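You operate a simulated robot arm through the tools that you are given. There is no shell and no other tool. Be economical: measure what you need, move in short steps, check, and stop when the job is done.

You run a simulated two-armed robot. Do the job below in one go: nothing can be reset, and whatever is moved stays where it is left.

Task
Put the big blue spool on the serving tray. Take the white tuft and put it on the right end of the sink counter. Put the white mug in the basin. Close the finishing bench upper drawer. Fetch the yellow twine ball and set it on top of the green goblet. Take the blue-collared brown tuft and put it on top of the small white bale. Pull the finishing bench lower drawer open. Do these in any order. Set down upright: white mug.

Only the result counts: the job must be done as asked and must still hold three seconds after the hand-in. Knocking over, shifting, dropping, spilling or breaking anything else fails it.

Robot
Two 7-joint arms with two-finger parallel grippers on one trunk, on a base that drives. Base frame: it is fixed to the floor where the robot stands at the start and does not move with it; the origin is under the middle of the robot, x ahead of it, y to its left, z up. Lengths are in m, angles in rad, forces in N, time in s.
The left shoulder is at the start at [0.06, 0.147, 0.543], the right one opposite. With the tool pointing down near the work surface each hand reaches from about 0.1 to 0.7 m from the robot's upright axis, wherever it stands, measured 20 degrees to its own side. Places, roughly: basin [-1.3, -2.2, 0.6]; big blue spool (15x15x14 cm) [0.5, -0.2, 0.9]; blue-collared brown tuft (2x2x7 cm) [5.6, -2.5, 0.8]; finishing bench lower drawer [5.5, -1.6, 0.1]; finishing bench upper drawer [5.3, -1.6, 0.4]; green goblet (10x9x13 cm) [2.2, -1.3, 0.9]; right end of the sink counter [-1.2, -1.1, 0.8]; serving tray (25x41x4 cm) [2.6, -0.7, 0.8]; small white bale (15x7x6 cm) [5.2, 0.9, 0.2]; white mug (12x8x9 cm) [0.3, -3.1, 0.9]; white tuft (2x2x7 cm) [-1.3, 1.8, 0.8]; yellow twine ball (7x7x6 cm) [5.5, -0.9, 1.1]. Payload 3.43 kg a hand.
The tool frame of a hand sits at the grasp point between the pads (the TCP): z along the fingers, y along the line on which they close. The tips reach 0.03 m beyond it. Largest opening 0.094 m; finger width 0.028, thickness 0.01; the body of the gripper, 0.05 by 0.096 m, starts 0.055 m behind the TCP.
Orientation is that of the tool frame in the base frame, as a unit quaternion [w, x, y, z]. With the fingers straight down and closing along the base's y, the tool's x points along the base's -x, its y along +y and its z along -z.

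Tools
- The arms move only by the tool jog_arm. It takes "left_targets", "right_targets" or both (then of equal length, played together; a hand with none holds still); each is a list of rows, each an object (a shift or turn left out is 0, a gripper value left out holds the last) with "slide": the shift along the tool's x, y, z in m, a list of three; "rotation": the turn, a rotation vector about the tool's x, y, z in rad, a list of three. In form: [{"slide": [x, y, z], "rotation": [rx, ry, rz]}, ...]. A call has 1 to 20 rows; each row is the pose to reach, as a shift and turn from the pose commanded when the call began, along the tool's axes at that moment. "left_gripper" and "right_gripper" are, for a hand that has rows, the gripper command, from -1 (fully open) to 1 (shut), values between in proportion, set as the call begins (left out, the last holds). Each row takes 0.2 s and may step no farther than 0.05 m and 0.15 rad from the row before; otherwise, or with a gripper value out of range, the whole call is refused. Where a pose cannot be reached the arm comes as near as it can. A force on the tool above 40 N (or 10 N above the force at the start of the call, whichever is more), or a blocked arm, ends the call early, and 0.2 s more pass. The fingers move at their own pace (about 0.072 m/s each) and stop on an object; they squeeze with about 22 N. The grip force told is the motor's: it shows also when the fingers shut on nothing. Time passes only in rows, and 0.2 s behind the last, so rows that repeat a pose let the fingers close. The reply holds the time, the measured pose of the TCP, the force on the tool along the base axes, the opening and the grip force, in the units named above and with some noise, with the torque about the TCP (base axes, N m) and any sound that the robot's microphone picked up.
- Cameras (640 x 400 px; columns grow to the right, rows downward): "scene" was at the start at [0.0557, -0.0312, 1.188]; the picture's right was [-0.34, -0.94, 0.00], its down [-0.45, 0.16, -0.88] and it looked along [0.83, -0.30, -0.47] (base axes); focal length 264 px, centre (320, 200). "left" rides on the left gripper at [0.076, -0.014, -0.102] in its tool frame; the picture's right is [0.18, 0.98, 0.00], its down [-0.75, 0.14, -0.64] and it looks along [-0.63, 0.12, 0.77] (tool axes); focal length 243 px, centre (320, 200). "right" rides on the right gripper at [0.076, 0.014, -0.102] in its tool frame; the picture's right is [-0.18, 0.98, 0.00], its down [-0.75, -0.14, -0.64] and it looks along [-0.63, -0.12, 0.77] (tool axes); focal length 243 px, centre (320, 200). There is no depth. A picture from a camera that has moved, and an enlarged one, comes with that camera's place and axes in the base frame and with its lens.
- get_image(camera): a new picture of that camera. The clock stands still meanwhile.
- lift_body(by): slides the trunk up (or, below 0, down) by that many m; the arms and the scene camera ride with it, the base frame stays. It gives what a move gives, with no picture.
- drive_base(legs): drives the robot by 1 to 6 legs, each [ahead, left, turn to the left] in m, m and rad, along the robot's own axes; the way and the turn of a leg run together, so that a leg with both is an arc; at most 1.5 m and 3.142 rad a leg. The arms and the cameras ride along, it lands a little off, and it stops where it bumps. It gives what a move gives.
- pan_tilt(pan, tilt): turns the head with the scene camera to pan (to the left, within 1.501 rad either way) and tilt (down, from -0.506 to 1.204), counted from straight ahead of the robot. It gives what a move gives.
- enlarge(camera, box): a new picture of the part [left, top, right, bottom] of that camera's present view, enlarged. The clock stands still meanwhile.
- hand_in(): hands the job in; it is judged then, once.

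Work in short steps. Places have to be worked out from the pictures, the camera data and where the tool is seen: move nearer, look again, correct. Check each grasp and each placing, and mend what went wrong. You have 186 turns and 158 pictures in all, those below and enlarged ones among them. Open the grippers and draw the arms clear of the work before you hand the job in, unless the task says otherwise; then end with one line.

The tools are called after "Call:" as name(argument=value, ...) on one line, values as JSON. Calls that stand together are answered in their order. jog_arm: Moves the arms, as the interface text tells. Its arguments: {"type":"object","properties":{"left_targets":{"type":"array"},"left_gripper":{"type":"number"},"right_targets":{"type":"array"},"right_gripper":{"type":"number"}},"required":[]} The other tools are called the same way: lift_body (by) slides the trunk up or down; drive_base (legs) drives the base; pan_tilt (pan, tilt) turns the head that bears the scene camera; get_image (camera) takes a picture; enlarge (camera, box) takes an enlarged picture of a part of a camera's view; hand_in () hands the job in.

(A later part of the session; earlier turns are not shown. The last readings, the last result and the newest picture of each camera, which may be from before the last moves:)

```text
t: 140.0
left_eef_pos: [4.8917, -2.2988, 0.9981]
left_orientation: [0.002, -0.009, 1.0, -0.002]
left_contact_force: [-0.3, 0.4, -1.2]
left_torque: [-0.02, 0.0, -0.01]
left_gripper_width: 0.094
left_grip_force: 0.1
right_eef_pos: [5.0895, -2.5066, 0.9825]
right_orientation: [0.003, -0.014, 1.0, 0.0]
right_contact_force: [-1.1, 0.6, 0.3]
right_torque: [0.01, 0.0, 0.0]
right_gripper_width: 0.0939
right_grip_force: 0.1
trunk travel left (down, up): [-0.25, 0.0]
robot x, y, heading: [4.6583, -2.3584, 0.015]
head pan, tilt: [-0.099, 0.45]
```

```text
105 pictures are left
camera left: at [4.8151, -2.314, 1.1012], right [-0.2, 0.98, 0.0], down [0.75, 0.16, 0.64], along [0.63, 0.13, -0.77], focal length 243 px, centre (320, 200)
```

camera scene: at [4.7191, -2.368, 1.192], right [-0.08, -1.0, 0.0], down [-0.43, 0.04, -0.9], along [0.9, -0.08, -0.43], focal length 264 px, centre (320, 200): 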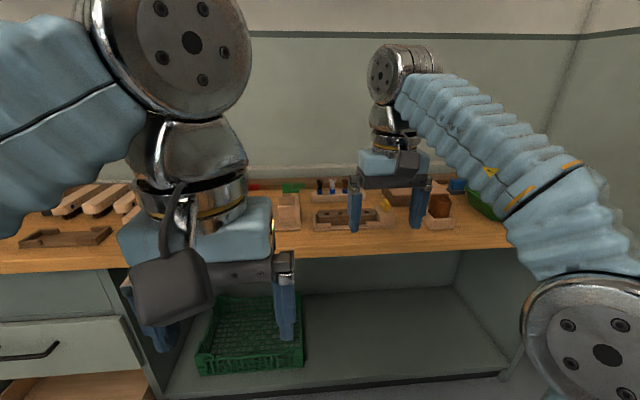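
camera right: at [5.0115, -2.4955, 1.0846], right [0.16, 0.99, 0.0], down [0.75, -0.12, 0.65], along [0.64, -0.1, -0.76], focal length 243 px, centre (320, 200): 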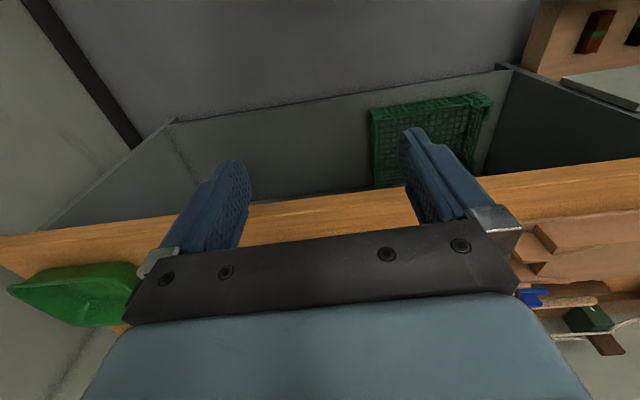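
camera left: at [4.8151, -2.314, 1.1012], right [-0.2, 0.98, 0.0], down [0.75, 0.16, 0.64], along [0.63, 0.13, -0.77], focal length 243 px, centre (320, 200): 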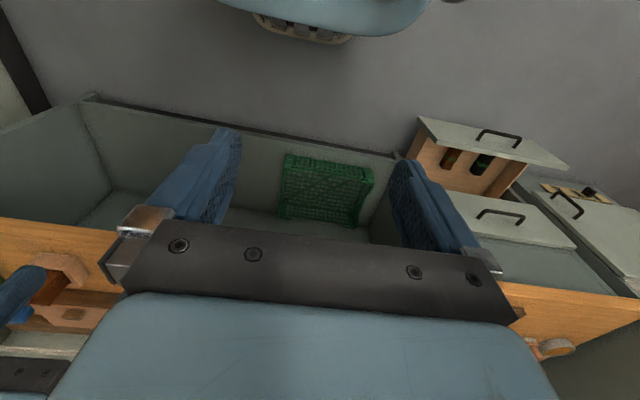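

I enlarge the tuft rack between the hands.

Call:
enlarge(camera="scene", box=[270, 160, 370, 235])

```text
5.33 times, centred on (320, 198) of scene
camera zoom: at [4.7191, -2.368, 1.192], right [-0.08, -1.0, 0.0], down [-0.43, 0.04, -0.9], along [0.9, -0.08, -0.43], focal length 1406 px, centre (320, 213)
```

zoom: 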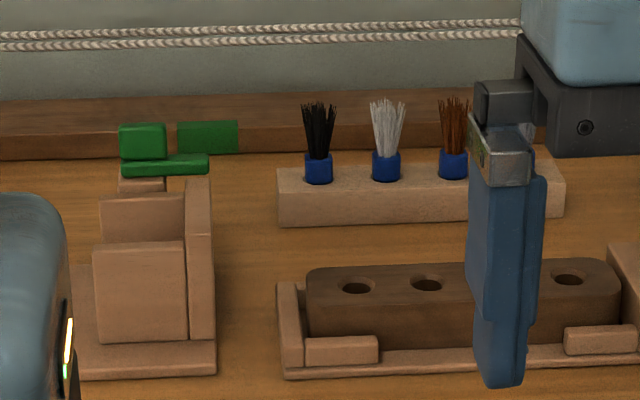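

The brown tuft with blue collar sits in a block near (5.50,−2.52), tufts 4.5 cm apart. I drive ahead 0.25 m and set the right gripper to about 0.042 m opening.

Call:
drive_base(legs=[[0.25, 0, 0]])

Call:
jog_arm(right_targets=[{"slide": [-0.03, 0, 0.01]}, {"slide": [-0.06, 0, 0.02]}, {"slide": [-0.08, 0, 0.03]}, {"slide": [-0.08, 0, 0.03]}], right_gripper=0.1)

Call:
get_image(camera="right")

Call:
pan_tilt(pan=-0.2, tilt=0.55)

Call:
get_image(camera="scene")

```text
t: 141.8
left_eef_pos: [5.1421, -2.2936, 0.9982]
left_orientation: [0.002, -0.009, 1.0, -0.002]
left_contact_force: [0.3, -0.2, 0.2]
left_torque: [-0.04, 0.01, -0.02]
left_gripper_width: 0.0938
left_grip_force: 0.2
right_eef_pos: [5.3404, -2.5015, 0.9839]
right_orientation: [0.004, -0.013, 1.0, 0.0]
right_contact_force: [0.1, 0.3, 0.6]
right_torque: [0.0, 0.04, -0.03]
right_gripper_width: 0.0939
right_grip_force: 0.0
trunk travel left (down, up): [-0.25, 0.0]
robot x, y, heading: [4.9054, -2.3535, 0.018]
head pan, tilt: [-0.099, 0.45]
```

```text
t: 142.8
left_eef_pos: [5.1432, -2.2937, 0.9982]
left_orientation: [0.002, -0.008, 1.0, -0.001]
left_contact_force: [0.6, 0.1, 0.2]
left_torque: [-0.01, 0.01, 0.0]
left_gripper_width: 0.0938
left_grip_force: 0.2
right_eef_pos: [5.4199, -2.501, 0.9516]
right_orientation: [0.004, -0.014, 1.0, 0.0]
right_contact_force: [0.3, 0.1, -0.9]
right_torque: [0.0, 0.02, 0.0]
right_gripper_width: 0.0421
right_grip_force: 0.0
trunk travel left (down, up): [-0.25, 0.0]
robot x, y, heading: [4.9062, -2.3567, 0.018]
head pan, tilt: [-0.099, 0.45]
```

```text
103 pictures are left
camera right: at [5.3422, -2.4883, 1.0531], right [0.16, 0.99, 0.0], down [0.75, -0.12, 0.65], along [0.64, -0.1, -0.76], focal length 243 px, centre (320, 200)
```

right: 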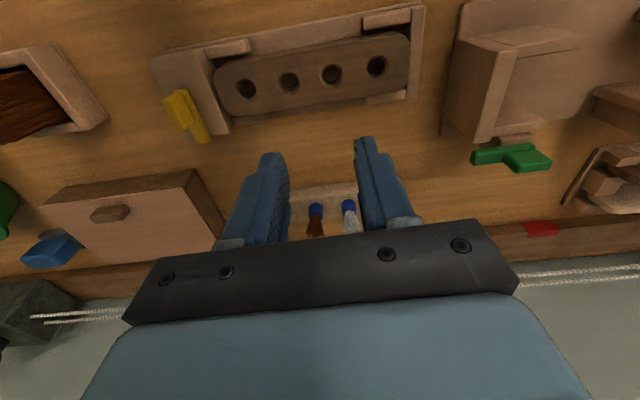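

```text
t: 143.5
left_eef_pos: [5.1428, -2.293, 0.9978]
left_orientation: [0.002, -0.008, 1.0, -0.002]
left_contact_force: [0.5, -0.1, -0.2]
left_torque: [-0.04, 0.0, -0.01]
left_gripper_width: 0.0942
left_grip_force: 0.1
right_eef_pos: [5.4195, -2.4997, 0.9516]
right_orientation: [0.006, -0.013, 1.0, 0.0]
right_contact_force: [-1.1, 0.2, -1.1]
right_torque: [0.01, 0.01, -0.05]
right_gripper_width: 0.0424
right_grip_force: 0.0
trunk travel left (down, up): [-0.25, 0.0]
robot x, y, heading: [4.9079, -2.3527, 0.014]
head pan, tilt: [-0.201, 0.55]
```

```text
102 pictures are left
camera scene: at [4.9671, -2.3726, 1.1829], right [-0.18, -0.98, 0.0], down [-0.51, 0.1, -0.85], along [0.84, -0.16, -0.52], focal length 264 px, centre (320, 200)
```

scene: 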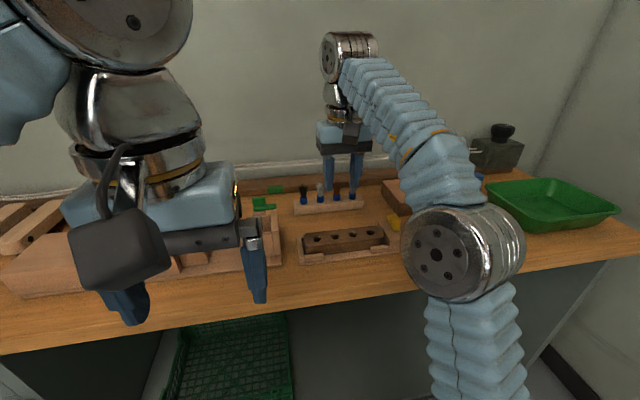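

The tuft collar triangulates to (5.546,−2.526,0.83). The bench edge is at x≈5.26, so I drive 0.08 m nearer and then align the hand above the tuft.

Call:
drive_base(legs=[[0.08, 0, 0]])

Call:
jog_arm(right_targets=[{"slide": [-0.02, -0.02, 0]}, {"slide": [-0.045, -0.029, 0.01]}, {"slide": [-0.045, -0.029, 0.01]}])

Call:
enlarge(camera="scene", box=[270, 140, 410, 245])

Call:
get_image(camera="right")

```text
t: 144.5
left_eef_pos: [5.2241, -2.2933, 0.9982]
left_orientation: [0.001, -0.009, 1.0, -0.002]
left_contact_force: [-0.1, 0.3, 0.6]
left_torque: [-0.03, -0.03, -0.03]
left_gripper_width: 0.0938
left_grip_force: 0.0
right_eef_pos: [5.5009, -2.4992, 0.9518]
right_orientation: [0.005, -0.013, 1.0, -0.001]
right_contact_force: [0.4, 0.0, 0.1]
right_torque: [0.0, -0.03, -0.01]
right_gripper_width: 0.0421
right_grip_force: 0.1
trunk travel left (down, up): [-0.25, 0.0]
robot x, y, heading: [4.9921, -2.354, 0.022]
head pan, tilt: [-0.201, 0.55]
```

```text
t: 145.3
left_eef_pos: [5.2249, -2.2925, 0.9979]
left_orientation: [0.002, -0.008, 1.0, -0.001]
left_contact_force: [-0.5, -0.1, -0.1]
left_torque: [-0.03, 0.01, 0.01]
left_gripper_width: 0.094
left_grip_force: 0.0
right_eef_pos: [5.5378, -2.5294, 0.93]
right_orientation: [0.005, -0.013, 1.0, 0.0]
right_contact_force: [0.0, 0.4, -0.6]
right_torque: [-0.01, 0.0, -0.01]
right_gripper_width: 0.0423
right_grip_force: 0.1
right hand out of reach, approached as far as the arm can: row 1, 2, 3
trunk travel left (down, up): [-0.25, 0.0]
robot x, y, heading: [4.9914, -2.3514, 0.018]
head pan, tilt: [-0.201, 0.55]
```

```text
3.81 times, centred on (340, 192) of scene
camera zoom: at [5.0486, -2.3714, 1.1829], right [-0.18, -0.98, 0.0], down [-0.51, 0.1, -0.85], along [0.84, -0.16, -0.52], focal length 1004 px, centre (244, 229)
```

zoom: 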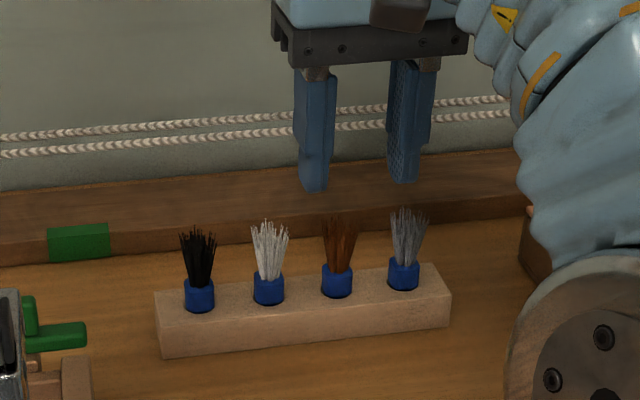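

```text
100 pictures are left
camera right: at [5.4598, -2.5172, 1.0313], right [0.16, 0.99, 0.0], down [0.75, -0.12, 0.65], along [0.64, -0.1, -0.76], focal length 243 px, centre (320, 200)
```

right: 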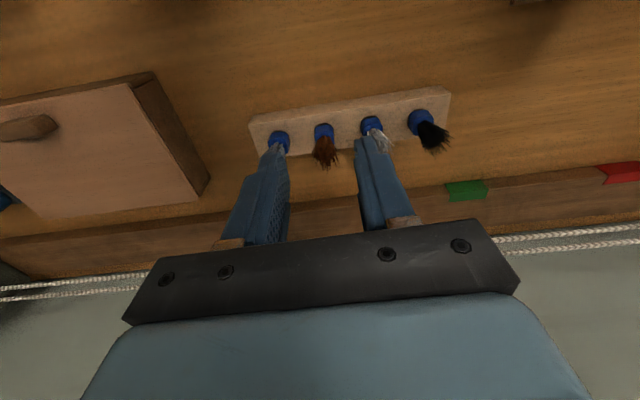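

Refined tuft position: (5.556,−2.528), collar at z≈0.823. I align and descend to TCP z≈0.85.

Call:
jog_arm(right_targets=[{"slide": [-0.018, 0, 0.012]}, {"slide": [-0.018, 0.001, 0.012]}, {"slide": [-0.018, 0.001, 0.03]}, {"slide": [-0.018, 0.001, 0.05]}, {"slide": [-0.018, 0.001, 0.065]}])

Call:
enlarge(camera="scene", box=[270, 140, 410, 245])

Call:
get_image(camera="right")

```text
t: 146.5
left_eef_pos: [5.2254, -2.2929, 0.9977]
left_orientation: [0.002, -0.008, 1.0, -0.002]
left_contact_force: [-0.3, -0.3, -0.5]
left_torque: [0.01, -0.02, -0.01]
left_gripper_width: 0.0939
left_grip_force: 0.0
right_eef_pos: [5.5572, -2.5264, 0.8639]
right_orientation: [0.003, -0.013, 1.0, 0.0]
right_contact_force: [0.9, -0.1, 0.2]
right_torque: [0.02, 0.0, 0.0]
right_gripper_width: 0.0423
right_grip_force: 0.1
trunk travel left (down, up): [-0.25, 0.0]
robot x, y, heading: [4.9885, -2.3532, 0.016]
head pan, tilt: [-0.201, 0.55]
```

```text
3.81 times, centred on (340, 192) of scene
camera zoom: at [5.0485, -2.3713, 1.1829], right [-0.18, -0.98, 0.0], down [-0.51, 0.1, -0.85], along [0.84, -0.16, -0.52], focal length 1004 px, centre (244, 229)
```

zoom: 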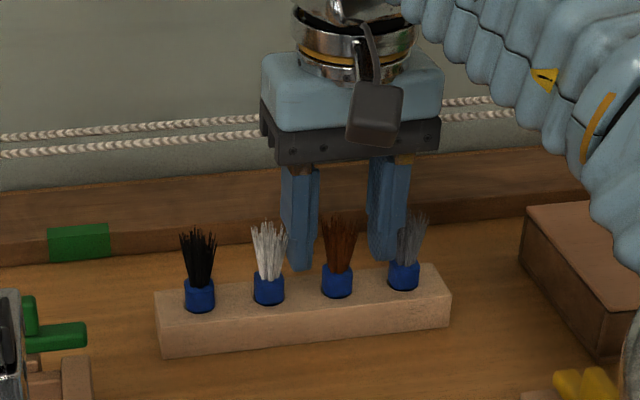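

```text
98 pictures are left
camera right: at [5.4787, -2.5152, 0.9659], right [0.16, 0.99, 0.0], down [0.75, -0.12, 0.65], along [0.64, -0.1, -0.76], focal length 243 px, centre (320, 200)
```

right: 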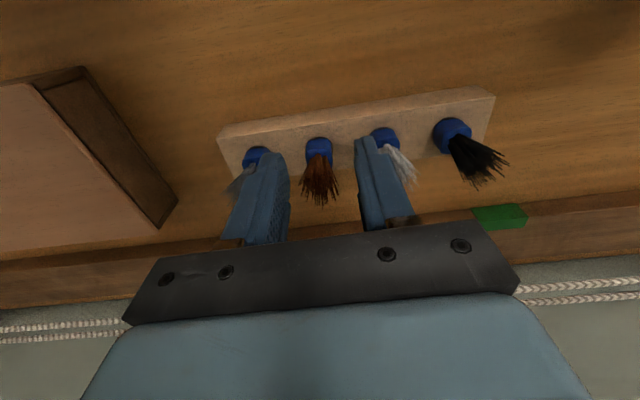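

Alignment is right. I narrow the opening slightly, go down 1.2 cm, and close on the collar.

Call:
jog_arm(right_targets=[{"slide": [0, 0, 0]}, {"slide": [0, 0, 0.007]}, {"slide": [0, 0, 0.014]}, {"slide": [0, 0, 0.014]}], right_gripper=0.22)

Call:
jog_arm(right_targets=[{"slide": [0, 0, 0]}, {"slide": [0, 0, 0]}, {"slide": [0, 0, 0]}], right_gripper=1)

Call:
enlarge(camera="scene", box=[270, 140, 410, 245])

```text
t: 147.5
left_eef_pos: [5.2231, -2.2927, 0.9984]
left_orientation: [0.002, -0.009, 1.0, -0.002]
left_contact_force: [-0.4, 0.3, -0.3]
left_torque: [-0.01, -0.02, -0.01]
left_gripper_width: 0.094
left_grip_force: 0.1
right_eef_pos: [5.5567, -2.5279, 0.8503]
right_orientation: [0.006, -0.013, 1.0, 0.0]
right_contact_force: [-0.1, 0.4, -0.8]
right_torque: [0.02, -0.01, 0.01]
right_gripper_width: 0.0367
right_grip_force: 0.1
trunk travel left (down, up): [-0.25, 0.0]
robot x, y, heading: [4.9896, -2.3539, 0.015]
head pan, tilt: [-0.201, 0.55]
```

```text
t: 148.3
left_eef_pos: [5.2246, -2.2927, 0.9982]
left_orientation: [0.002, -0.008, 1.0, -0.002]
left_contact_force: [-0.4, 1.3, -0.4]
left_torque: [0.0, 0.0, 0.0]
left_gripper_width: 0.0939
left_grip_force: 0.1
right_eef_pos: [5.5561, -2.5273, 0.8518]
right_orientation: [0.004, -0.013, 1.0, 0.0]
right_contact_force: [-0.2, -0.1, -0.8]
right_torque: [0.02, 0.02, -0.03]
right_gripper_width: 0.0168
right_grip_force: 21.8
trunk travel left (down, up): [-0.25, 0.0]
robot x, y, heading: [4.9871, -2.352, 0.011]
head pan, tilt: [-0.201, 0.55]
```

```text
3.81 times, centred on (340, 192) of scene
camera zoom: at [5.0485, -2.3713, 1.1829], right [-0.18, -0.98, 0.0], down [-0.51, 0.1, -0.85], along [0.84, -0.16, -0.52], focal length 1004 px, centre (244, 229)
```

zoom: 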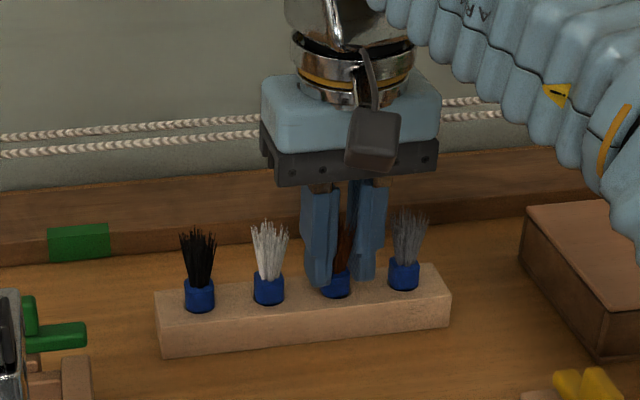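

Gripped at 0.017 m. I lift straight up 7 cm and check.

Call:
jog_arm(right_targets=[{"slide": [0, 0, -0.015]}, {"slide": [0, 0, -0.035]}, {"slide": [0, 0, -0.055]}, {"slide": [0.01, 0, -0.075]}])

Call:
enlarge(camera="scene", box=[270, 140, 410, 245])

Call:
get_image(camera="right")

```text
t: 149.3
left_eef_pos: [5.2252, -2.2932, 0.9984]
left_orientation: [0.002, -0.009, 1.0, -0.002]
left_contact_force: [0.3, -0.3, 0.3]
left_torque: [0.03, 0.04, 0.03]
left_gripper_width: 0.0942
left_grip_force: 0.1
right_eef_pos: [5.5461, -2.5275, 0.9251]
right_orientation: [0.007, -0.014, 1.0, 0.0]
right_contact_force: [-0.1, -0.9, -0.9]
right_torque: [0.09, 0.02, -0.01]
right_gripper_width: 0.0167
right_grip_force: 21.5
trunk travel left (down, up): [-0.25, 0.0]
robot x, y, heading: [4.9895, -2.3557, 0.013]
head pan, tilt: [-0.201, 0.55]
```

```text
3.81 times, centred on (340, 192) of scene
camera zoom: at [5.0488, -2.372, 1.1828], right [-0.18, -0.98, 0.0], down [-0.51, 0.1, -0.85], along [0.84, -0.16, -0.52], focal length 1004 px, centre (244, 229)
```

zoom: 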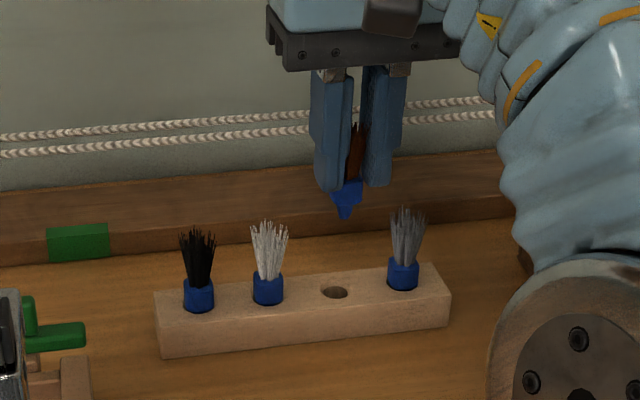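

```text
95 pictures are left
camera right: at [5.4668, -2.5167, 1.0263], right [0.15, 0.99, 0.0], down [0.75, -0.12, 0.65], along [0.64, -0.1, -0.76], focal length 243 px, centre (320, 200)
```

right: 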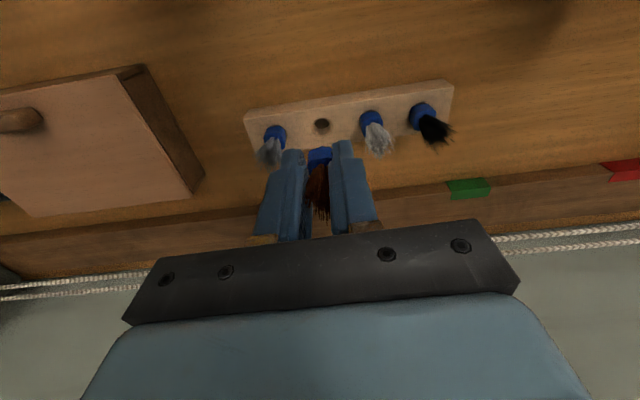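

The tuft is held. I raise, back off, and go over to the cabinet with the yellow ball.

Call:
jog_arm(right_targets=[{"slide": [0.04, 0, -0.03]}, {"slide": [0.08, 0, -0.05]}, {"slide": [0.11, 0, -0.06]}])

Call:
drive_base(legs=[[-0.6, 0, 0], [0, 1.2, 0]])

Call:
pan_tilt(pan=0.3, tilt=0.15)

Call:
get_image(camera="scene")

```text
t: 150.1
left_eef_pos: [5.2244, -2.2921, 0.9983]
left_orientation: [0.002, -0.009, 1.0, -0.002]
left_contact_force: [0.0, 0.5, -0.6]
left_torque: [-0.03, 0.02, 0.01]
left_gripper_width: 0.0939
left_grip_force: 0.1
right_eef_pos: [5.4346, -2.5318, 0.9826]
right_orientation: [0.007, -0.013, 1.0, 0.0]
right_contact_force: [-0.7, 0.8, -0.4]
right_torque: [0.0, 0.01, 0.02]
right_gripper_width: 0.0169
right_grip_force: 22.0
right hand out of reach, approached as far as the arm can: row 1
trunk travel left (down, up): [-0.25, 0.0]
robot x, y, heading: [4.9944, -2.3513, 0.016]
head pan, tilt: [-0.201, 0.55]
```

```text
t: 159.2
left_eef_pos: [4.6053, -1.0936, 0.9978]
left_orientation: [0.002, -0.008, 1.0, -0.001]
left_contact_force: [0.6, -0.3, 0.9]
left_torque: [0.01, 0.04, 0.01]
left_gripper_width: 0.0939
left_grip_force: 0.1
right_eef_pos: [4.8163, -1.3326, 0.982]
right_orientation: [0.006, -0.012, 1.0, 0.0]
right_contact_force: [0.1, 0.4, 0.6]
right_torque: [-0.03, -0.02, 0.0]
right_gripper_width: 0.0167
right_grip_force: 22.3
trunk travel left (down, up): [-0.25, 0.0]
robot x, y, heading: [4.369, -1.155, 0.015]
head pan, tilt: [-0.201, 0.55]
```

```text
t: 160.2
left_eef_pos: [4.6063, -1.0943, 0.9987]
left_orientation: [0.002, -0.008, 1.0, -0.001]
left_contact_force: [-0.7, 0.8, 0.2]
left_torque: [-0.03, 0.01, 0.0]
left_gripper_width: 0.0939
left_grip_force: 0.0
right_eef_pos: [4.8155, -1.332, 0.9826]
right_orientation: [0.006, -0.012, 1.0, 0.0]
right_contact_force: [0.5, -0.7, 0.5]
right_torque: [-0.02, -0.01, 0.0]
right_gripper_width: 0.0168
right_grip_force: 22.6
trunk travel left (down, up): [-0.25, 0.0]
robot x, y, heading: [4.368, -1.156, 0.015]
head pan, tilt: [0.3, 0.15]
```

```text
94 pictures are left
camera scene: at [4.4303, -1.1272, 1.2198], right [0.31, -0.95, 0.0], down [-0.14, -0.05, -0.99], along [0.94, 0.31, -0.15], focal length 264 px, centre (320, 200)
```

scene: 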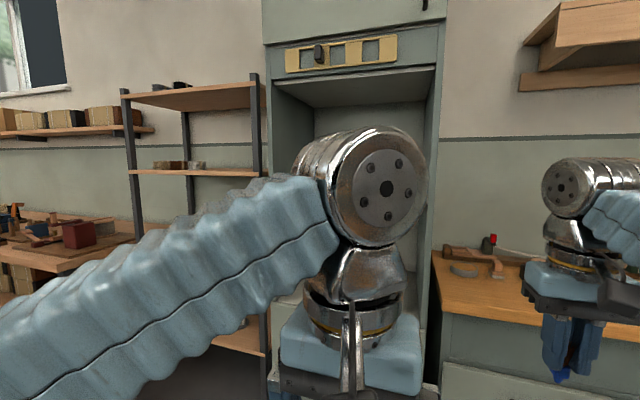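

The left arm hides the cabinet. I turn the left hand to point forward and lower it, to see the ball.

Call:
jog_arm(left_targets=[{"slide": [0, 0, 0.02], "rotation": [0, -0.145, 0]}, {"slide": [0, 0, 0.04], "rotation": [0, -0.29, 0]}, {"slide": [0, 0, 0.07], "rotation": [0, -0.435, 0]}, {"slide": [0, 0, 0.1], "rotation": [0, -0.58, 0]}, {"slide": [0, 0, 0.13], "rotation": [0, -0.725, 0]}, {"slide": [0, 0, 0.16], "rotation": [0, -0.87, 0]}, {"slide": [-0.02, 0, 0.18], "rotation": [0, -1.015, 0]}, {"slide": [-0.04, 0, 0.2], "rotation": [0, -1.16, 0]}, {"slide": [-0.06, 0, 0.22], "rotation": [0, -1.305, 0]}, {"slide": [-0.1, 0, 0.24], "rotation": [0, -1.45, 0]}, {"slide": [-0.14, 0, 0.25], "rotation": [0, -1.571, 0]}, {"slide": [-0.18, 0, 0.25], "rotation": [0, -1.571, 0]}, {"slide": [-0.18, 0, 0.25], "rotation": [0, -1.571, 0]}], left_gripper=-1)

Call:
get_image(camera="scene")

Call:
get_image(camera="left")

```text
t: 163.0
left_eef_pos: [4.8185, -1.1213, 0.7602]
left_orientation: [0.708, -0.007, 0.706, 0.004]
left_contact_force: [-0.6, -0.1, 0.4]
left_torque: [-0.02, -0.02, 0.02]
left_gripper_width: 0.0941
left_grip_force: 0.1
left hand out of reach, approached as far as the arm can: row 8, 9, 10, 11, 12, 13
right_eef_pos: [4.8167, -1.3324, 0.9815]
right_orientation: [0.007, -0.013, 1.0, 0.001]
right_contact_force: [-0.4, 1.0, -0.6]
right_torque: [-0.02, 0.03, 0.01]
right_gripper_width: 0.0166
right_grip_force: 21.7
trunk travel left (down, up): [-0.25, 0.0]
robot x, y, heading: [4.3709, -1.1553, 0.013]
head pan, tilt: [0.3, 0.15]
```

```text
93 pictures are left
camera scene: at [4.4304, -1.127, 1.2198], right [0.31, -0.95, 0.0], down [-0.14, -0.05, -0.99], along [0.94, 0.31, -0.15], focal length 264 px, centre (320, 200)
```

scene: 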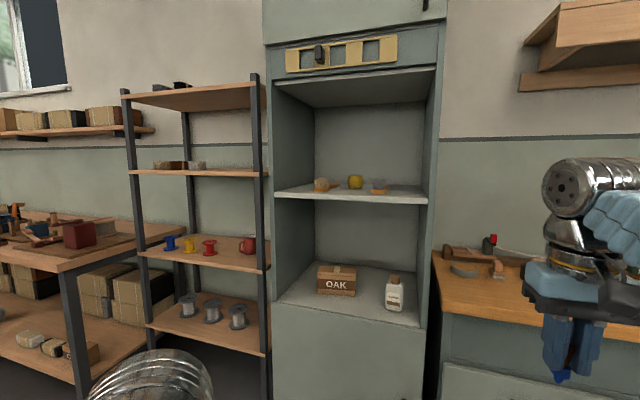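

```text
92 pictures are left
camera left: at [4.7153, -1.1383, 0.6833], right [-0.01, 0.98, -0.19], down [-0.65, 0.13, 0.75], along [0.76, 0.13, 0.63], focal length 243 px, centre (320, 200)
```

left: 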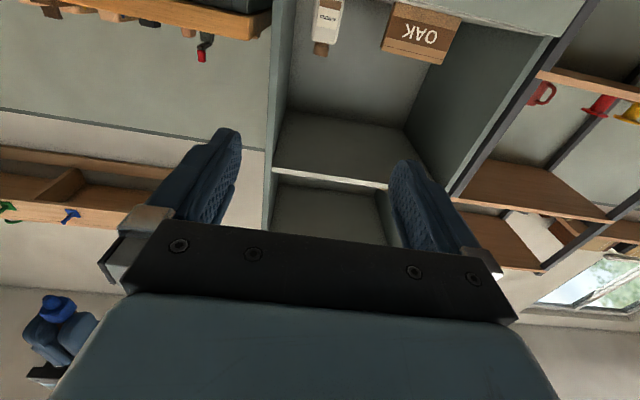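

The shelf shows three balls; the yellow one is in the middle. I enlarge it.

Call:
enlarge(camera="scene", box=[265, 150, 445, 240])

Call:
enlarge(camera="scene", box=[0, 300, 110, 380])

```text
3.56 times, centred on (355, 195) of scene
camera zoom: at [4.4304, -1.127, 1.2198], right [0.31, -0.95, 0.0], down [-0.14, -0.05, -0.99], along [0.94, 0.31, -0.15], focal length 938 px, centre (196, 218)
```

zoom: 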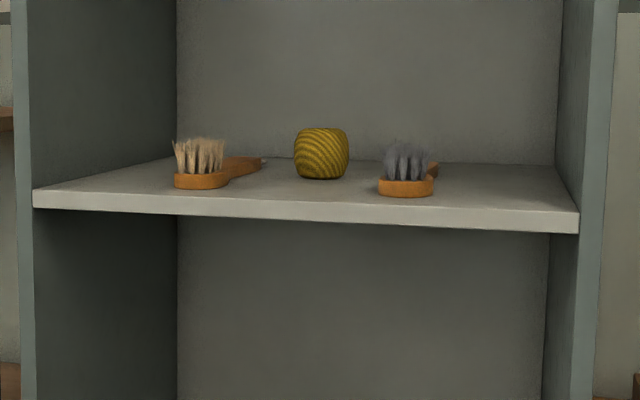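

```text
5.00 times, centred on (55, 340) of scene
camera zoom: at [4.4304, -1.127, 1.2198], right [0.31, -0.95, 0.0], down [-0.14, -0.05, -0.99], along [0.94, 0.31, -0.15], focal length 1318 px, centre (1645, -500)
```

zoom: 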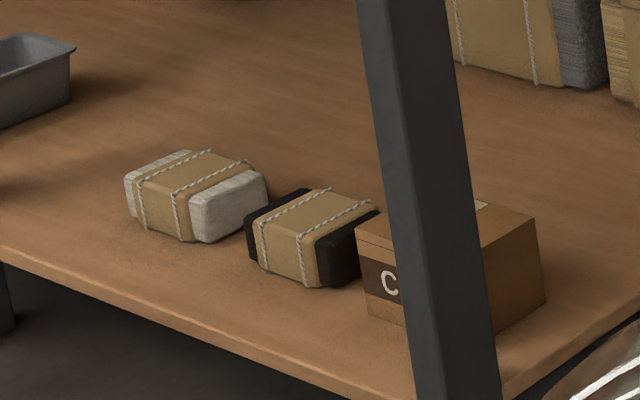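

The ball is near (5.57,−0.91,1.12) on a shelf at z≈1.09 whose edge is at x≈5.33. I test in free space whether the left hand reaches z≈1.13 tilted 45° down.

Call:
jog_arm(left_targets=[{"slide": [-0.04, 0, 0], "rotation": [0, 0.08, 0]}, {"slide": [-0.08, 0, 0], "rotation": [0, 0.16, 0]}, {"slide": [-0.12, 0, 0], "rotation": [0, 0.24, 0]}, {"slide": [-0.16, 0, 0], "rotation": [0, 0.32, 0]}, {"slide": [-0.2, 0, 0], "rotation": [0, 0.4, 0]}, {"slide": [-0.24, 0, 0], "rotation": [0, 0.48, 0]}, {"slide": [-0.28, 0, 0], "rotation": [0, 0.56, 0]}, {"slide": [-0.31, 0, 0], "rotation": [0, 0.64, 0]}, {"slide": [-0.34, 0, 0], "rotation": [0, 0.7, 0]}, {"slide": [-0.37, 0, 0], "rotation": [0, 0.7, 0]}, {"slide": [-0.37, 0, 0], "rotation": [0, 0.7, 0]}])

Call:
get_image(camera="left")

```text
t: 165.4
left_eef_pos: [4.8146, -1.1187, 1.1298]
left_orientation: [0.422, -0.008, 0.906, 0.002]
left_contact_force: [0.8, 0.3, 0.1]
left_torque: [0.01, 0.02, -0.01]
left_gripper_width: 0.0937
left_grip_force: 0.0
right_eef_pos: [4.8158, -1.3326, 0.9831]
right_orientation: [0.007, -0.012, 1.0, -0.001]
right_contact_force: [1.1, -0.3, 0.2]
right_torque: [-0.01, -0.02, 0.01]
right_gripper_width: 0.0163
right_grip_force: 21.9
trunk travel left (down, up): [-0.25, 0.0]
robot x, y, heading: [4.3725, -1.1574, 0.017]
head pan, tilt: [0.3, 0.15]
```

```text
89 pictures are left
camera left: at [4.6863, -1.1361, 1.1373], right [-0.13, 0.98, -0.14], down [-0.01, 0.14, 0.99], along [0.99, 0.13, -0.01], focal length 243 px, centre (320, 200)
```

left: 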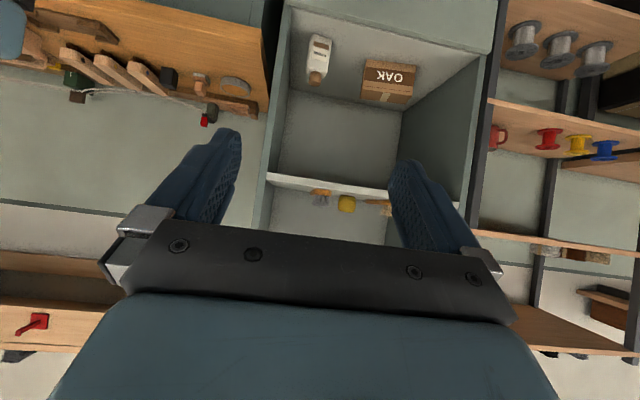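

The tilted pose is reachable and the ball is in view. I test how far forward the left hand extends at this height, while pulling the right hand back.

Call:
jog_arm(left_targets=[{"slide": [-0.027, 0, 0.0295]}, {"slide": [-0.054, 0, 0.059]}, {"slide": [-0.081, 0, 0.0885]}, {"slide": [-0.108, 0, 0.118]}, {"slide": [-0.108, 0, 0.118]}], right_targets=[{"slide": [0.04, 0, 0]}, {"slide": [0.08, -0.02, 0]}, {"slide": [0.12, -0.04, 0]}, {"slide": [0.16, -0.05, 0]}, {"slide": [0.2, -0.05, 0]}])

```text
t: 166.6
left_eef_pos: [4.9432, -1.1049, 1.101]
left_orientation: [0.423, -0.008, 0.906, 0.002]
left_contact_force: [-2.1, 0.0, -0.3]
left_torque: [-0.02, 0.0, -0.01]
left_gripper_width: 0.0939
left_grip_force: 0.1
left hand out of reach, approached as far as the arm can: row 2, 3, 4, 5
right_eef_pos: [4.6207, -1.3872, 0.9728]
right_orientation: [0.007, -0.013, 1.0, 0.0]
right_contact_force: [-0.1, 0.6, -0.1]
right_torque: [0.0, -0.01, -0.02]
right_gripper_width: 0.0166
right_grip_force: 22.4
right hand out of reach, approached as far as the arm can: row 5
trunk travel left (down, up): [-0.25, 0.0]
robot x, y, heading: [4.3714, -1.1543, 0.014]
head pan, tilt: [0.3, 0.15]
```

Reach at that height is about 0.5 m. I flatten the tilt slightly (≈32°), pull the left hand back a bit and up, and move the right hand outward so it passes clear of the cabinet.

Call:
jog_arm(left_targets=[{"slide": [0.0, 0, -0.04], "rotation": [0, -0.07, 0]}, {"slide": [0.02, 0, -0.08], "rotation": [0, -0.14, 0]}, {"slide": [0.018, 0, -0.11], "rotation": [0, -0.14, 0]}, {"slide": [0.018, 0, -0.11], "rotation": [0, -0.14, 0]}], right_targets=[{"slide": [0.0, -0.03, 0]}, {"slide": [0, -0.06, 0]}, {"slide": [0, -0.09, 0]}, {"slide": [0, -0.12, 0]}])

Call:
drive_base(legs=[[0.35, 0.15, 0]])

Call:
get_image(camera="left")

Call:
get_image(camera="scene")

```text
t: 167.6
left_eef_pos: [4.854, -1.1115, 1.1761]
left_orientation: [0.485, -0.008, 0.874, 0.003]
left_contact_force: [0.9, 0.8, 0.6]
left_torque: [0.0, -0.02, -0.02]
left_gripper_width: 0.094
left_grip_force: 0.0
left hand out of reach, approached as far as the arm can: row 1, 2, 3, 4
right_eef_pos: [4.6289, -1.4957, 0.95]
right_orientation: [0.008, -0.012, 1.0, 0.0]
right_contact_force: [-0.6, 0.9, -0.1]
right_torque: [-0.01, -0.03, 0.02]
right_gripper_width: 0.0164
right_grip_force: 22.1
right hand out of reach, approached as far as the arm can: row 3, 4
trunk travel left (down, up): [-0.25, 0.0]
robot x, y, heading: [4.3679, -1.1536, 0.014]
head pan, tilt: [0.3, 0.15]
```

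```text
t: 170.0
left_eef_pos: [5.2007, -0.9561, 1.1745]
left_orientation: [0.485, -0.008, 0.875, 0.002]
left_contact_force: [0.4, 0.7, 0.4]
left_torque: [0.02, 0.02, -0.01]
left_gripper_width: 0.094
left_grip_force: 0.0
right_eef_pos: [4.9754, -1.3402, 0.9511]
right_orientation: [0.009, -0.011, 1.0, 0.0]
right_contact_force: [-0.2, -1.3, 0.1]
right_torque: [0.05, 0.0, 0.02]
right_gripper_width: 0.0165
right_grip_force: 22.3
trunk travel left (down, up): [-0.25, 0.0]
robot x, y, heading: [4.7201, -0.9979, 0.013]
head pan, tilt: [0.3, 0.15]
```

```text
88 pictures are left
camera left: at [5.0736, -0.9731, 1.1657], right [-0.11, 0.98, -0.16], down [-0.15, 0.14, 0.98], along [0.98, 0.13, 0.13], focal length 243 px, centre (320, 200)
```

left: 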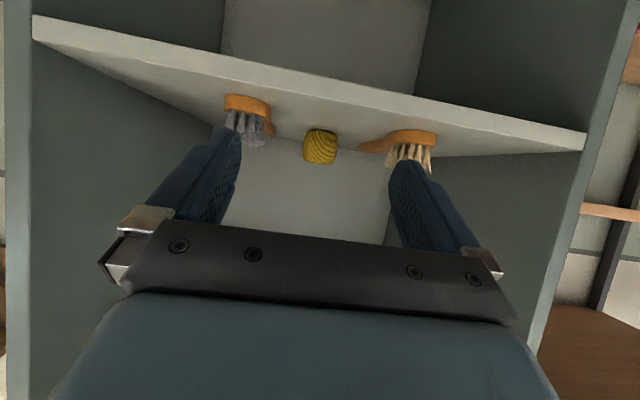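

```text
87 pictures are left
camera scene: at [4.7762, -0.9711, 1.2199], right [0.31, -0.95, 0.0], down [-0.14, -0.05, -0.99], along [0.94, 0.31, -0.15], focal length 264 px, centre (320, 200)
```

scene: 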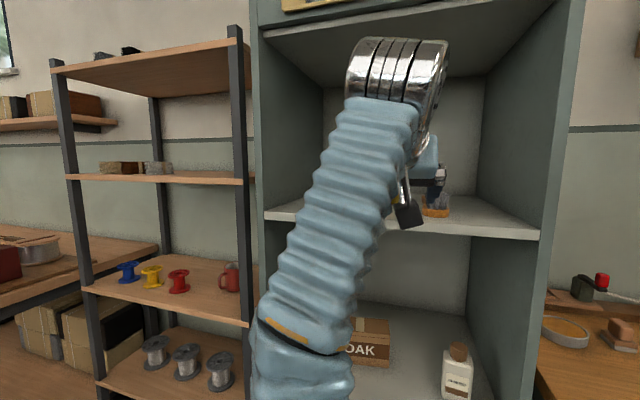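

The ball is at (5.54,−0.926,1.127). I drive 0.22 m ahead with the hand still above shelf level.

Call:
drive_base(legs=[[0.22, 0.02, 0]])

Call:
get_image(camera="left")

```text
t: 171.7
left_eef_pos: [5.4215, -0.9311, 1.1754]
left_orientation: [0.485, -0.009, 0.875, 0.003]
left_contact_force: [0.4, -0.3, -0.5]
left_torque: [-0.01, 0.05, -0.02]
left_gripper_width: 0.0939
left_grip_force: 0.0
right_eef_pos: [5.1972, -1.3144, 0.9518]
right_orientation: [0.009, -0.012, 1.0, 0.001]
right_contact_force: [-0.2, -0.5, -0.2]
right_torque: [0.04, 0.0, 0.01]
right_gripper_width: 0.0164
right_grip_force: 22.3
trunk travel left (down, up): [-0.25, 0.0]
robot x, y, heading: [4.9391, -0.9754, 0.017]
head pan, tilt: [0.3, 0.15]
```

```text
86 pictures are left
camera left: at [5.2939, -0.9483, 1.1657], right [-0.12, 0.98, -0.16], down [-0.15, 0.14, 0.98], along [0.98, 0.14, 0.13], focal length 243 px, centre (320, 200)
```

left: 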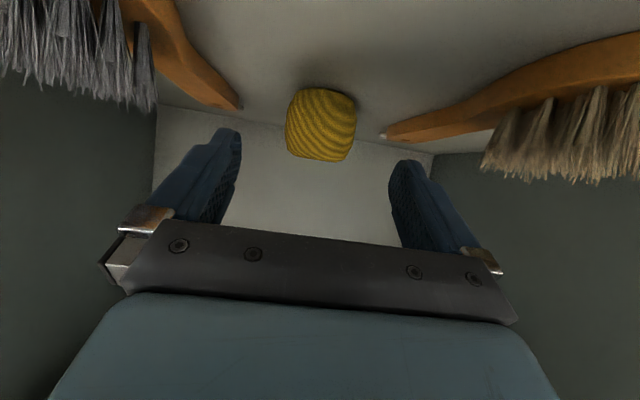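

Refined ball position (5.540,−0.924,1.123). I lower the hand to z≈1.13 with a little forward motion, then look.

Call:
jog_arm(left_targets=[{"slide": [0.011, 0.002, 0.025]}, {"slide": [0.022, 0.005, 0.049]}, {"slide": [0.022, 0.005, 0.049]}])

Call:
drive_base(legs=[[0.05, 0, 0]])

Call:
get_image(camera="left")

```text
t: 172.5
left_eef_pos: [5.4634, -0.9329, 1.1557]
left_orientation: [0.485, -0.009, 0.875, 0.003]
left_contact_force: [0.2, 0.1, 0.5]
left_torque: [0.0, 0.02, -0.02]
left_gripper_width: 0.0939
left_grip_force: 0.0
left hand out of reach, approached as far as the arm can: row 1, 2, 3
right_eef_pos: [5.1976, -1.3156, 0.9509]
right_orientation: [0.008, -0.013, 1.0, 0.0]
right_contact_force: [-0.5, -1.0, -0.5]
right_torque: [0.0, -0.03, -0.02]
right_gripper_width: 0.0166
right_grip_force: 22.6
trunk travel left (down, up): [-0.25, 0.0]
robot x, y, heading: [4.9376, -0.975, 0.021]
head pan, tilt: [0.3, 0.15]
```

```text
t: 173.4
left_eef_pos: [5.5119, -0.9303, 1.1546]
left_orientation: [0.485, -0.009, 0.875, 0.002]
left_contact_force: [0.6, -0.4, 0.2]
left_torque: [-0.01, 0.01, 0.04]
left_gripper_width: 0.0939
left_grip_force: 0.1
right_eef_pos: [5.2472, -1.3141, 0.9516]
right_orientation: [0.008, -0.014, 1.0, 0.0]
right_contact_force: [0.1, -0.8, -0.4]
right_torque: [0.02, -0.03, -0.02]
right_gripper_width: 0.0164
right_grip_force: 21.7
trunk travel left (down, up): [-0.25, 0.0]
robot x, y, heading: [4.9867, -0.9715, 0.014]
head pan, tilt: [0.3, 0.15]
```

```text
85 pictures are left
camera left: at [5.3857, -0.9487, 1.1455], right [-0.12, 0.98, -0.16], down [-0.15, 0.14, 0.98], along [0.98, 0.14, 0.13], focal length 243 px, centre (320, 200)
```

left: 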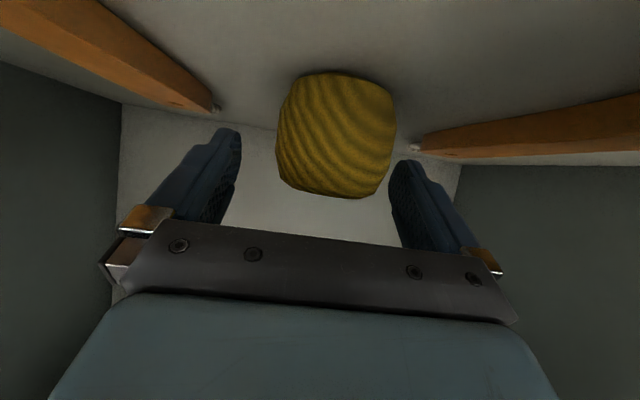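

The ball is now between the fingers' way. I move 2 cm ahead and 2.5 cm down, then close.

Call:
jog_arm(left_targets=[{"slide": [0.006, 0.005, 0.015]}, {"slide": [0.0106, 0.005, 0.03]}, {"slide": [0.0106, 0.005, 0.03]}])

Call:
get_image(camera="left")

```text
t: 174.2
left_eef_pos: [5.5353, -0.9294, 1.1436]
left_orientation: [0.486, -0.01, 0.874, 0.003]
left_contact_force: [0.0, 0.5, 0.1]
left_torque: [-0.01, -0.01, -0.01]
left_gripper_width: 0.0944
left_grip_force: 0.0
left hand out of reach, approached as far as the arm can: row 1, 2, 3
right_eef_pos: [5.246, -1.3149, 0.9532]
right_orientation: [0.009, -0.013, 1.0, 0.0]
right_contact_force: [0.4, 0.1, 0.5]
right_torque: [0.02, -0.02, 0.0]
right_gripper_width: 0.0166
right_grip_force: 22.4
trunk travel left (down, up): [-0.25, 0.0]
robot x, y, heading: [4.9874, -0.9747, 0.021]
head pan, tilt: [0.3, 0.15]
```

```text
84 pictures are left
camera left: at [5.4084, -0.9464, 1.134], right [-0.12, 0.98, -0.16], down [-0.15, 0.14, 0.98], along [0.98, 0.14, 0.13], focal length 243 px, centre (320, 200)
```

left: 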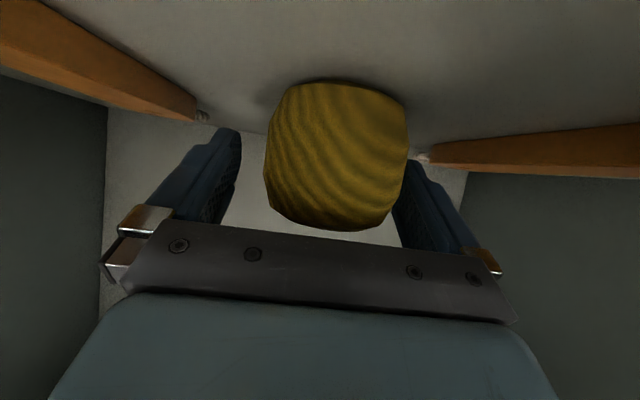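

I use the trunk to lower 1.2 cm and shift 6 mm left to centre, then close.

Call:
lift_body(by=-0.013)

Call:
jog_arm(left_targets=[{"slide": [0, 0.006, 0]}, {"slide": [0, 0.006, 0]}])

Call:
jog_arm(left_targets=[{"slide": [0, 0, 0]}, {"slide": [0, 0, 0]}, {"slide": [0, 0, 0]}, {"slide": [0, 0, 0]}], left_gripper=1)

Call:
get_image(camera="left")

```text
t: 174.8
left_eef_pos: [5.529, -0.9295, 1.1351]
left_orientation: [0.489, -0.011, 0.872, 0.003]
left_contact_force: [-0.3, 0.7, -0.1]
left_torque: [0.01, -0.01, -0.02]
left_gripper_width: 0.0938
left_grip_force: 0.2
right_eef_pos: [5.2416, -1.3157, 0.9411]
right_orientation: [0.012, -0.014, 1.0, 0.001]
right_contact_force: [0.0, 0.7, 0.3]
right_torque: [-0.02, 0.0, 0.0]
right_gripper_width: 0.0165
right_grip_force: 21.8
trunk travel left (down, up): [-0.237, 0.013]
robot x, y, heading: [4.989, -0.9741, 0.016]
head pan, tilt: [0.3, 0.15]
```

```text
t: 175.4
left_eef_pos: [5.5284, -0.9288, 1.1333]
left_orientation: [0.487, -0.007, 0.873, 0.003]
left_contact_force: [-0.1, 0.4, -0.1]
left_torque: [0.03, 0.0, 0.01]
left_gripper_width: 0.0937
left_grip_force: 0.0
right_eef_pos: [5.2396, -1.3164, 0.9402]
right_orientation: [0.012, -0.013, 1.0, 0.002]
right_contact_force: [0.2, -0.5, -0.4]
right_torque: [0.0, 0.0, 0.02]
right_gripper_width: 0.0168
right_grip_force: 22.6
trunk travel left (down, up): [-0.237, 0.013]
robot x, y, heading: [4.985, -0.9729, 0.014]
head pan, tilt: [0.3, 0.15]
```

```text
t: 176.4
left_eef_pos: [5.5289, -0.9286, 1.1341]
left_orientation: [0.487, -0.007, 0.873, 0.004]
left_contact_force: [0.5, 0.0, 0.4]
left_torque: [-0.02, 0.01, -0.01]
left_gripper_width: 0.066
left_grip_force: 21.7
right_eef_pos: [5.2407, -1.3171, 0.9402]
right_orientation: [0.012, -0.012, 1.0, 0.002]
right_contact_force: [0.4, 0.0, 0.0]
right_torque: [0.0, 0.03, -0.01]
right_gripper_width: 0.0165
right_grip_force: 21.5
trunk travel left (down, up): [-0.237, 0.013]
robot x, y, heading: [4.9886, -0.9758, 0.018]
head pan, tilt: [0.3, 0.15]
```

```text
83 pictures are left
camera left: at [5.402, -0.9454, 1.1239], right [-0.11, 0.98, -0.16], down [-0.15, 0.14, 0.98], along [0.98, 0.13, 0.13], focal length 243 px, centre (320, 200)
```

left: 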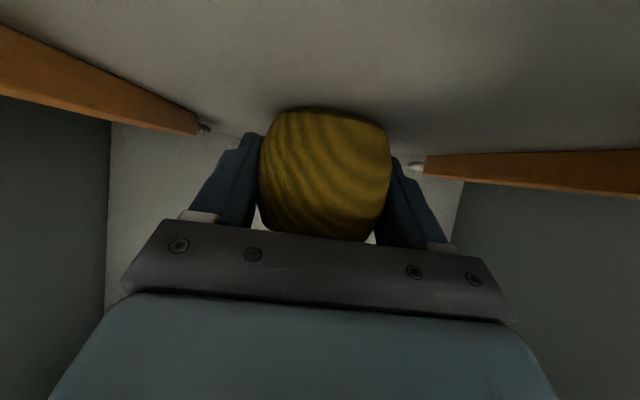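

Ball gripped (0.066 m). I raise the trunk 1.3 cm and back straight out.

Call:
lift_body(by=0.013)

Call:
jog_arm(left_targets=[{"slide": [-0.01, 0, -0.01]}, {"slide": [-0.02, 0, -0.03]}, {"slide": [-0.02, 0, -0.05]}])

Call:
drive_base(legs=[[-0.6, 0, 0]])

Call:
get_image(camera="left")

Call:
pan_tilt(pan=0.9, tilt=0.45)

Call:
get_image(camera="scene")

```text
t: 177.0
left_eef_pos: [5.5352, -0.9221, 1.1429]
left_orientation: [0.484, -0.011, 0.875, 0.005]
left_contact_force: [0.0, 0.4, -0.6]
left_torque: [-0.02, 0.02, 0.03]
left_gripper_width: 0.0662
left_grip_force: 21.6
right_eef_pos: [5.2443, -1.3152, 0.9518]
right_orientation: [0.011, -0.013, 1.0, 0.0]
right_contact_force: [-1.4, 0.7, 0.8]
right_torque: [0.01, 0.04, 0.0]
right_gripper_width: 0.0168
right_grip_force: 21.8
trunk travel left (down, up): [-0.25, 0.0]
robot x, y, heading: [4.9891, -0.9728, 0.02]
head pan, tilt: [0.3, 0.15]
```

```text
t: 177.8
left_eef_pos: [5.495, -0.9055, 1.172]
left_orientation: [0.482, -0.01, 0.876, 0.004]
left_contact_force: [-0.5, -0.1, -0.7]
left_torque: [-0.01, -0.01, 0.0]
left_gripper_width: 0.0664
left_grip_force: 22.6
left hand out of reach, approached as far as the arm can: row 1, 2, 3
right_eef_pos: [5.2461, -1.3134, 0.9522]
right_orientation: [0.009, -0.013, 1.0, 0.0]
right_contact_force: [0.9, 0.6, -0.4]
right_torque: [0.01, -0.04, 0.02]
right_gripper_width: 0.0164
right_grip_force: 21.5
trunk travel left (down, up): [-0.25, 0.0]
robot x, y, heading: [4.9911, -0.9726, 0.021]
head pan, tilt: [0.3, 0.15]
```

```text
t: 181.2
left_eef_pos: [4.8972, -0.9166, 1.1719]
left_orientation: [0.482, -0.009, 0.876, 0.003]
left_contact_force: [0.7, 0.4, -0.3]
left_torque: [0.0, 0.01, 0.02]
left_gripper_width: 0.066
left_grip_force: 21.6
right_eef_pos: [4.6482, -1.3246, 0.9523]
right_orientation: [0.008, -0.012, 1.0, 0.0]
right_contact_force: [-0.1, 0.0, -0.6]
right_torque: [-0.01, -0.02, 0.0]
right_gripper_width: 0.0167
right_grip_force: 22.4
trunk travel left (down, up): [-0.25, 0.0]
robot x, y, heading: [4.3914, -0.9835, 0.017]
head pan, tilt: [0.3, 0.15]
```

```text
82 pictures are left
camera left: at [4.7702, -0.9347, 1.1627], right [-0.12, 0.98, -0.16], down [-0.14, 0.14, 0.98], along [0.98, 0.14, 0.12], focal length 243 px, centre (320, 200)
```

left: 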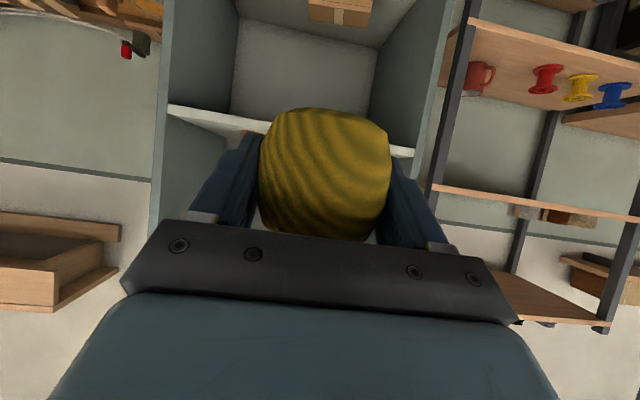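

```text
t: 182.2
left_eef_pos: [4.8976, -0.9178, 1.1722]
left_orientation: [0.483, -0.009, 0.876, 0.004]
left_contact_force: [-0.1, 1.0, -0.1]
left_torque: [0.04, -0.01, 0.0]
left_gripper_width: 0.0663
left_grip_force: 22.4
right_eef_pos: [4.648, -1.325, 0.9513]
right_orientation: [0.008, -0.012, 1.0, 0.0]
right_contact_force: [-0.7, 0.1, 0.2]
right_torque: [-0.01, -0.02, 0.02]
right_gripper_width: 0.0165
right_grip_force: 21.7
trunk travel left (down, up): [-0.25, 0.0]
robot x, y, heading: [4.3913, -0.9867, 0.015]
head pan, tilt: [0.901, 0.45]
```

```text
81 pictures are left
camera scene: at [4.4168, -0.913, 1.192], right [0.79, -0.61, 0.0], down [-0.26, -0.34, -0.9], along [0.55, 0.71, -0.43], focal length 264 px, centre (320, 200)
```

scene: 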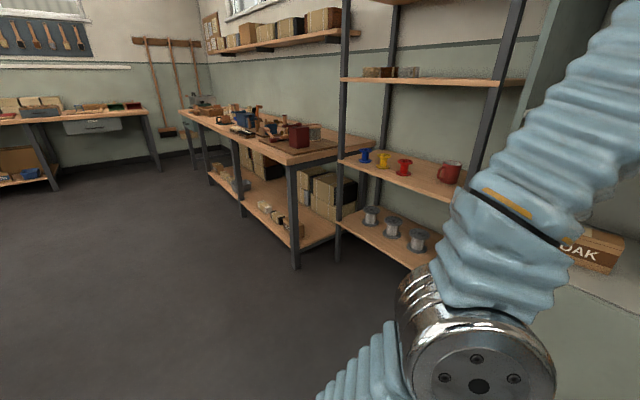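

The bales lie on the open lower shelf of the bench at left. I drive left to y≈1.05 and look.

Call:
drive_base(legs=[[-0.05, 1.0, 0], [0, 1.05, 0]])

Call:
pan_tilt(pan=-0.2, tilt=0.7)

Call:
get_image(camera="scene")

```text
t: 192.4
left_eef_pos: [4.7997, 1.1351, 1.172]
left_orientation: [0.483, -0.013, 0.876, 0.005]
left_contact_force: [0.1, 0.9, -1.0]
left_torque: [0.01, -0.01, -0.01]
left_gripper_width: 0.0662
left_grip_force: 21.9
right_eef_pos: [4.5547, 0.7241, 0.9508]
right_orientation: [0.008, -0.017, 1.0, 0.001]
right_contact_force: [0.1, 0.7, -0.9]
right_torque: [-0.01, -0.04, 0.01]
right_gripper_width: 0.0165
right_grip_force: 22.3
trunk travel left (down, up): [-0.25, 0.0]
robot x, y, heading: [4.2952, 1.0618, 0.03]
head pan, tilt: [0.901, 0.45]
```

```text
t: 193.7
left_eef_pos: [4.7988, 1.1344, 1.1724]
left_orientation: [0.483, -0.013, 0.876, 0.005]
left_contact_force: [-0.4, 0.2, -1.1]
left_torque: [0.03, -0.02, -0.03]
left_gripper_width: 0.0661
left_grip_force: 22.3
right_eef_pos: [4.5555, 0.723, 0.9516]
right_orientation: [0.008, -0.017, 1.0, 0.0]
right_contact_force: [-1.1, -0.3, -0.4]
right_torque: [0.0, -0.03, -0.01]
right_gripper_width: 0.0165
right_grip_force: 21.7
trunk travel left (down, up): [-0.25, 0.0]
robot x, y, heading: [4.2899, 1.0587, 0.026]
head pan, tilt: [-0.201, 0.7]
```

```text
80 pictures are left
camera scene: at [4.3473, 1.0458, 1.1698], right [-0.17, -0.99, 0.0], down [-0.63, 0.11, -0.76], along [0.75, -0.13, -0.64], focal length 264 px, centre (320, 200)
```

scene: 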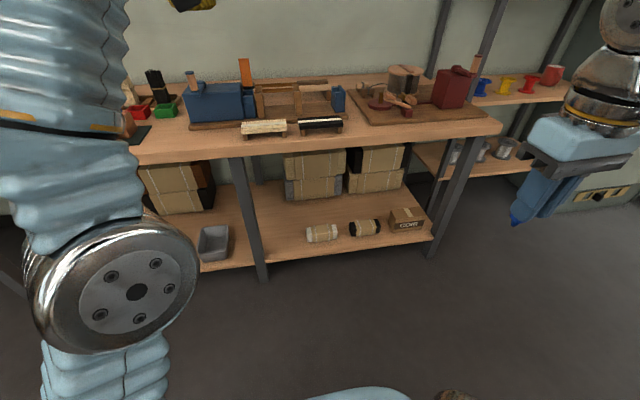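

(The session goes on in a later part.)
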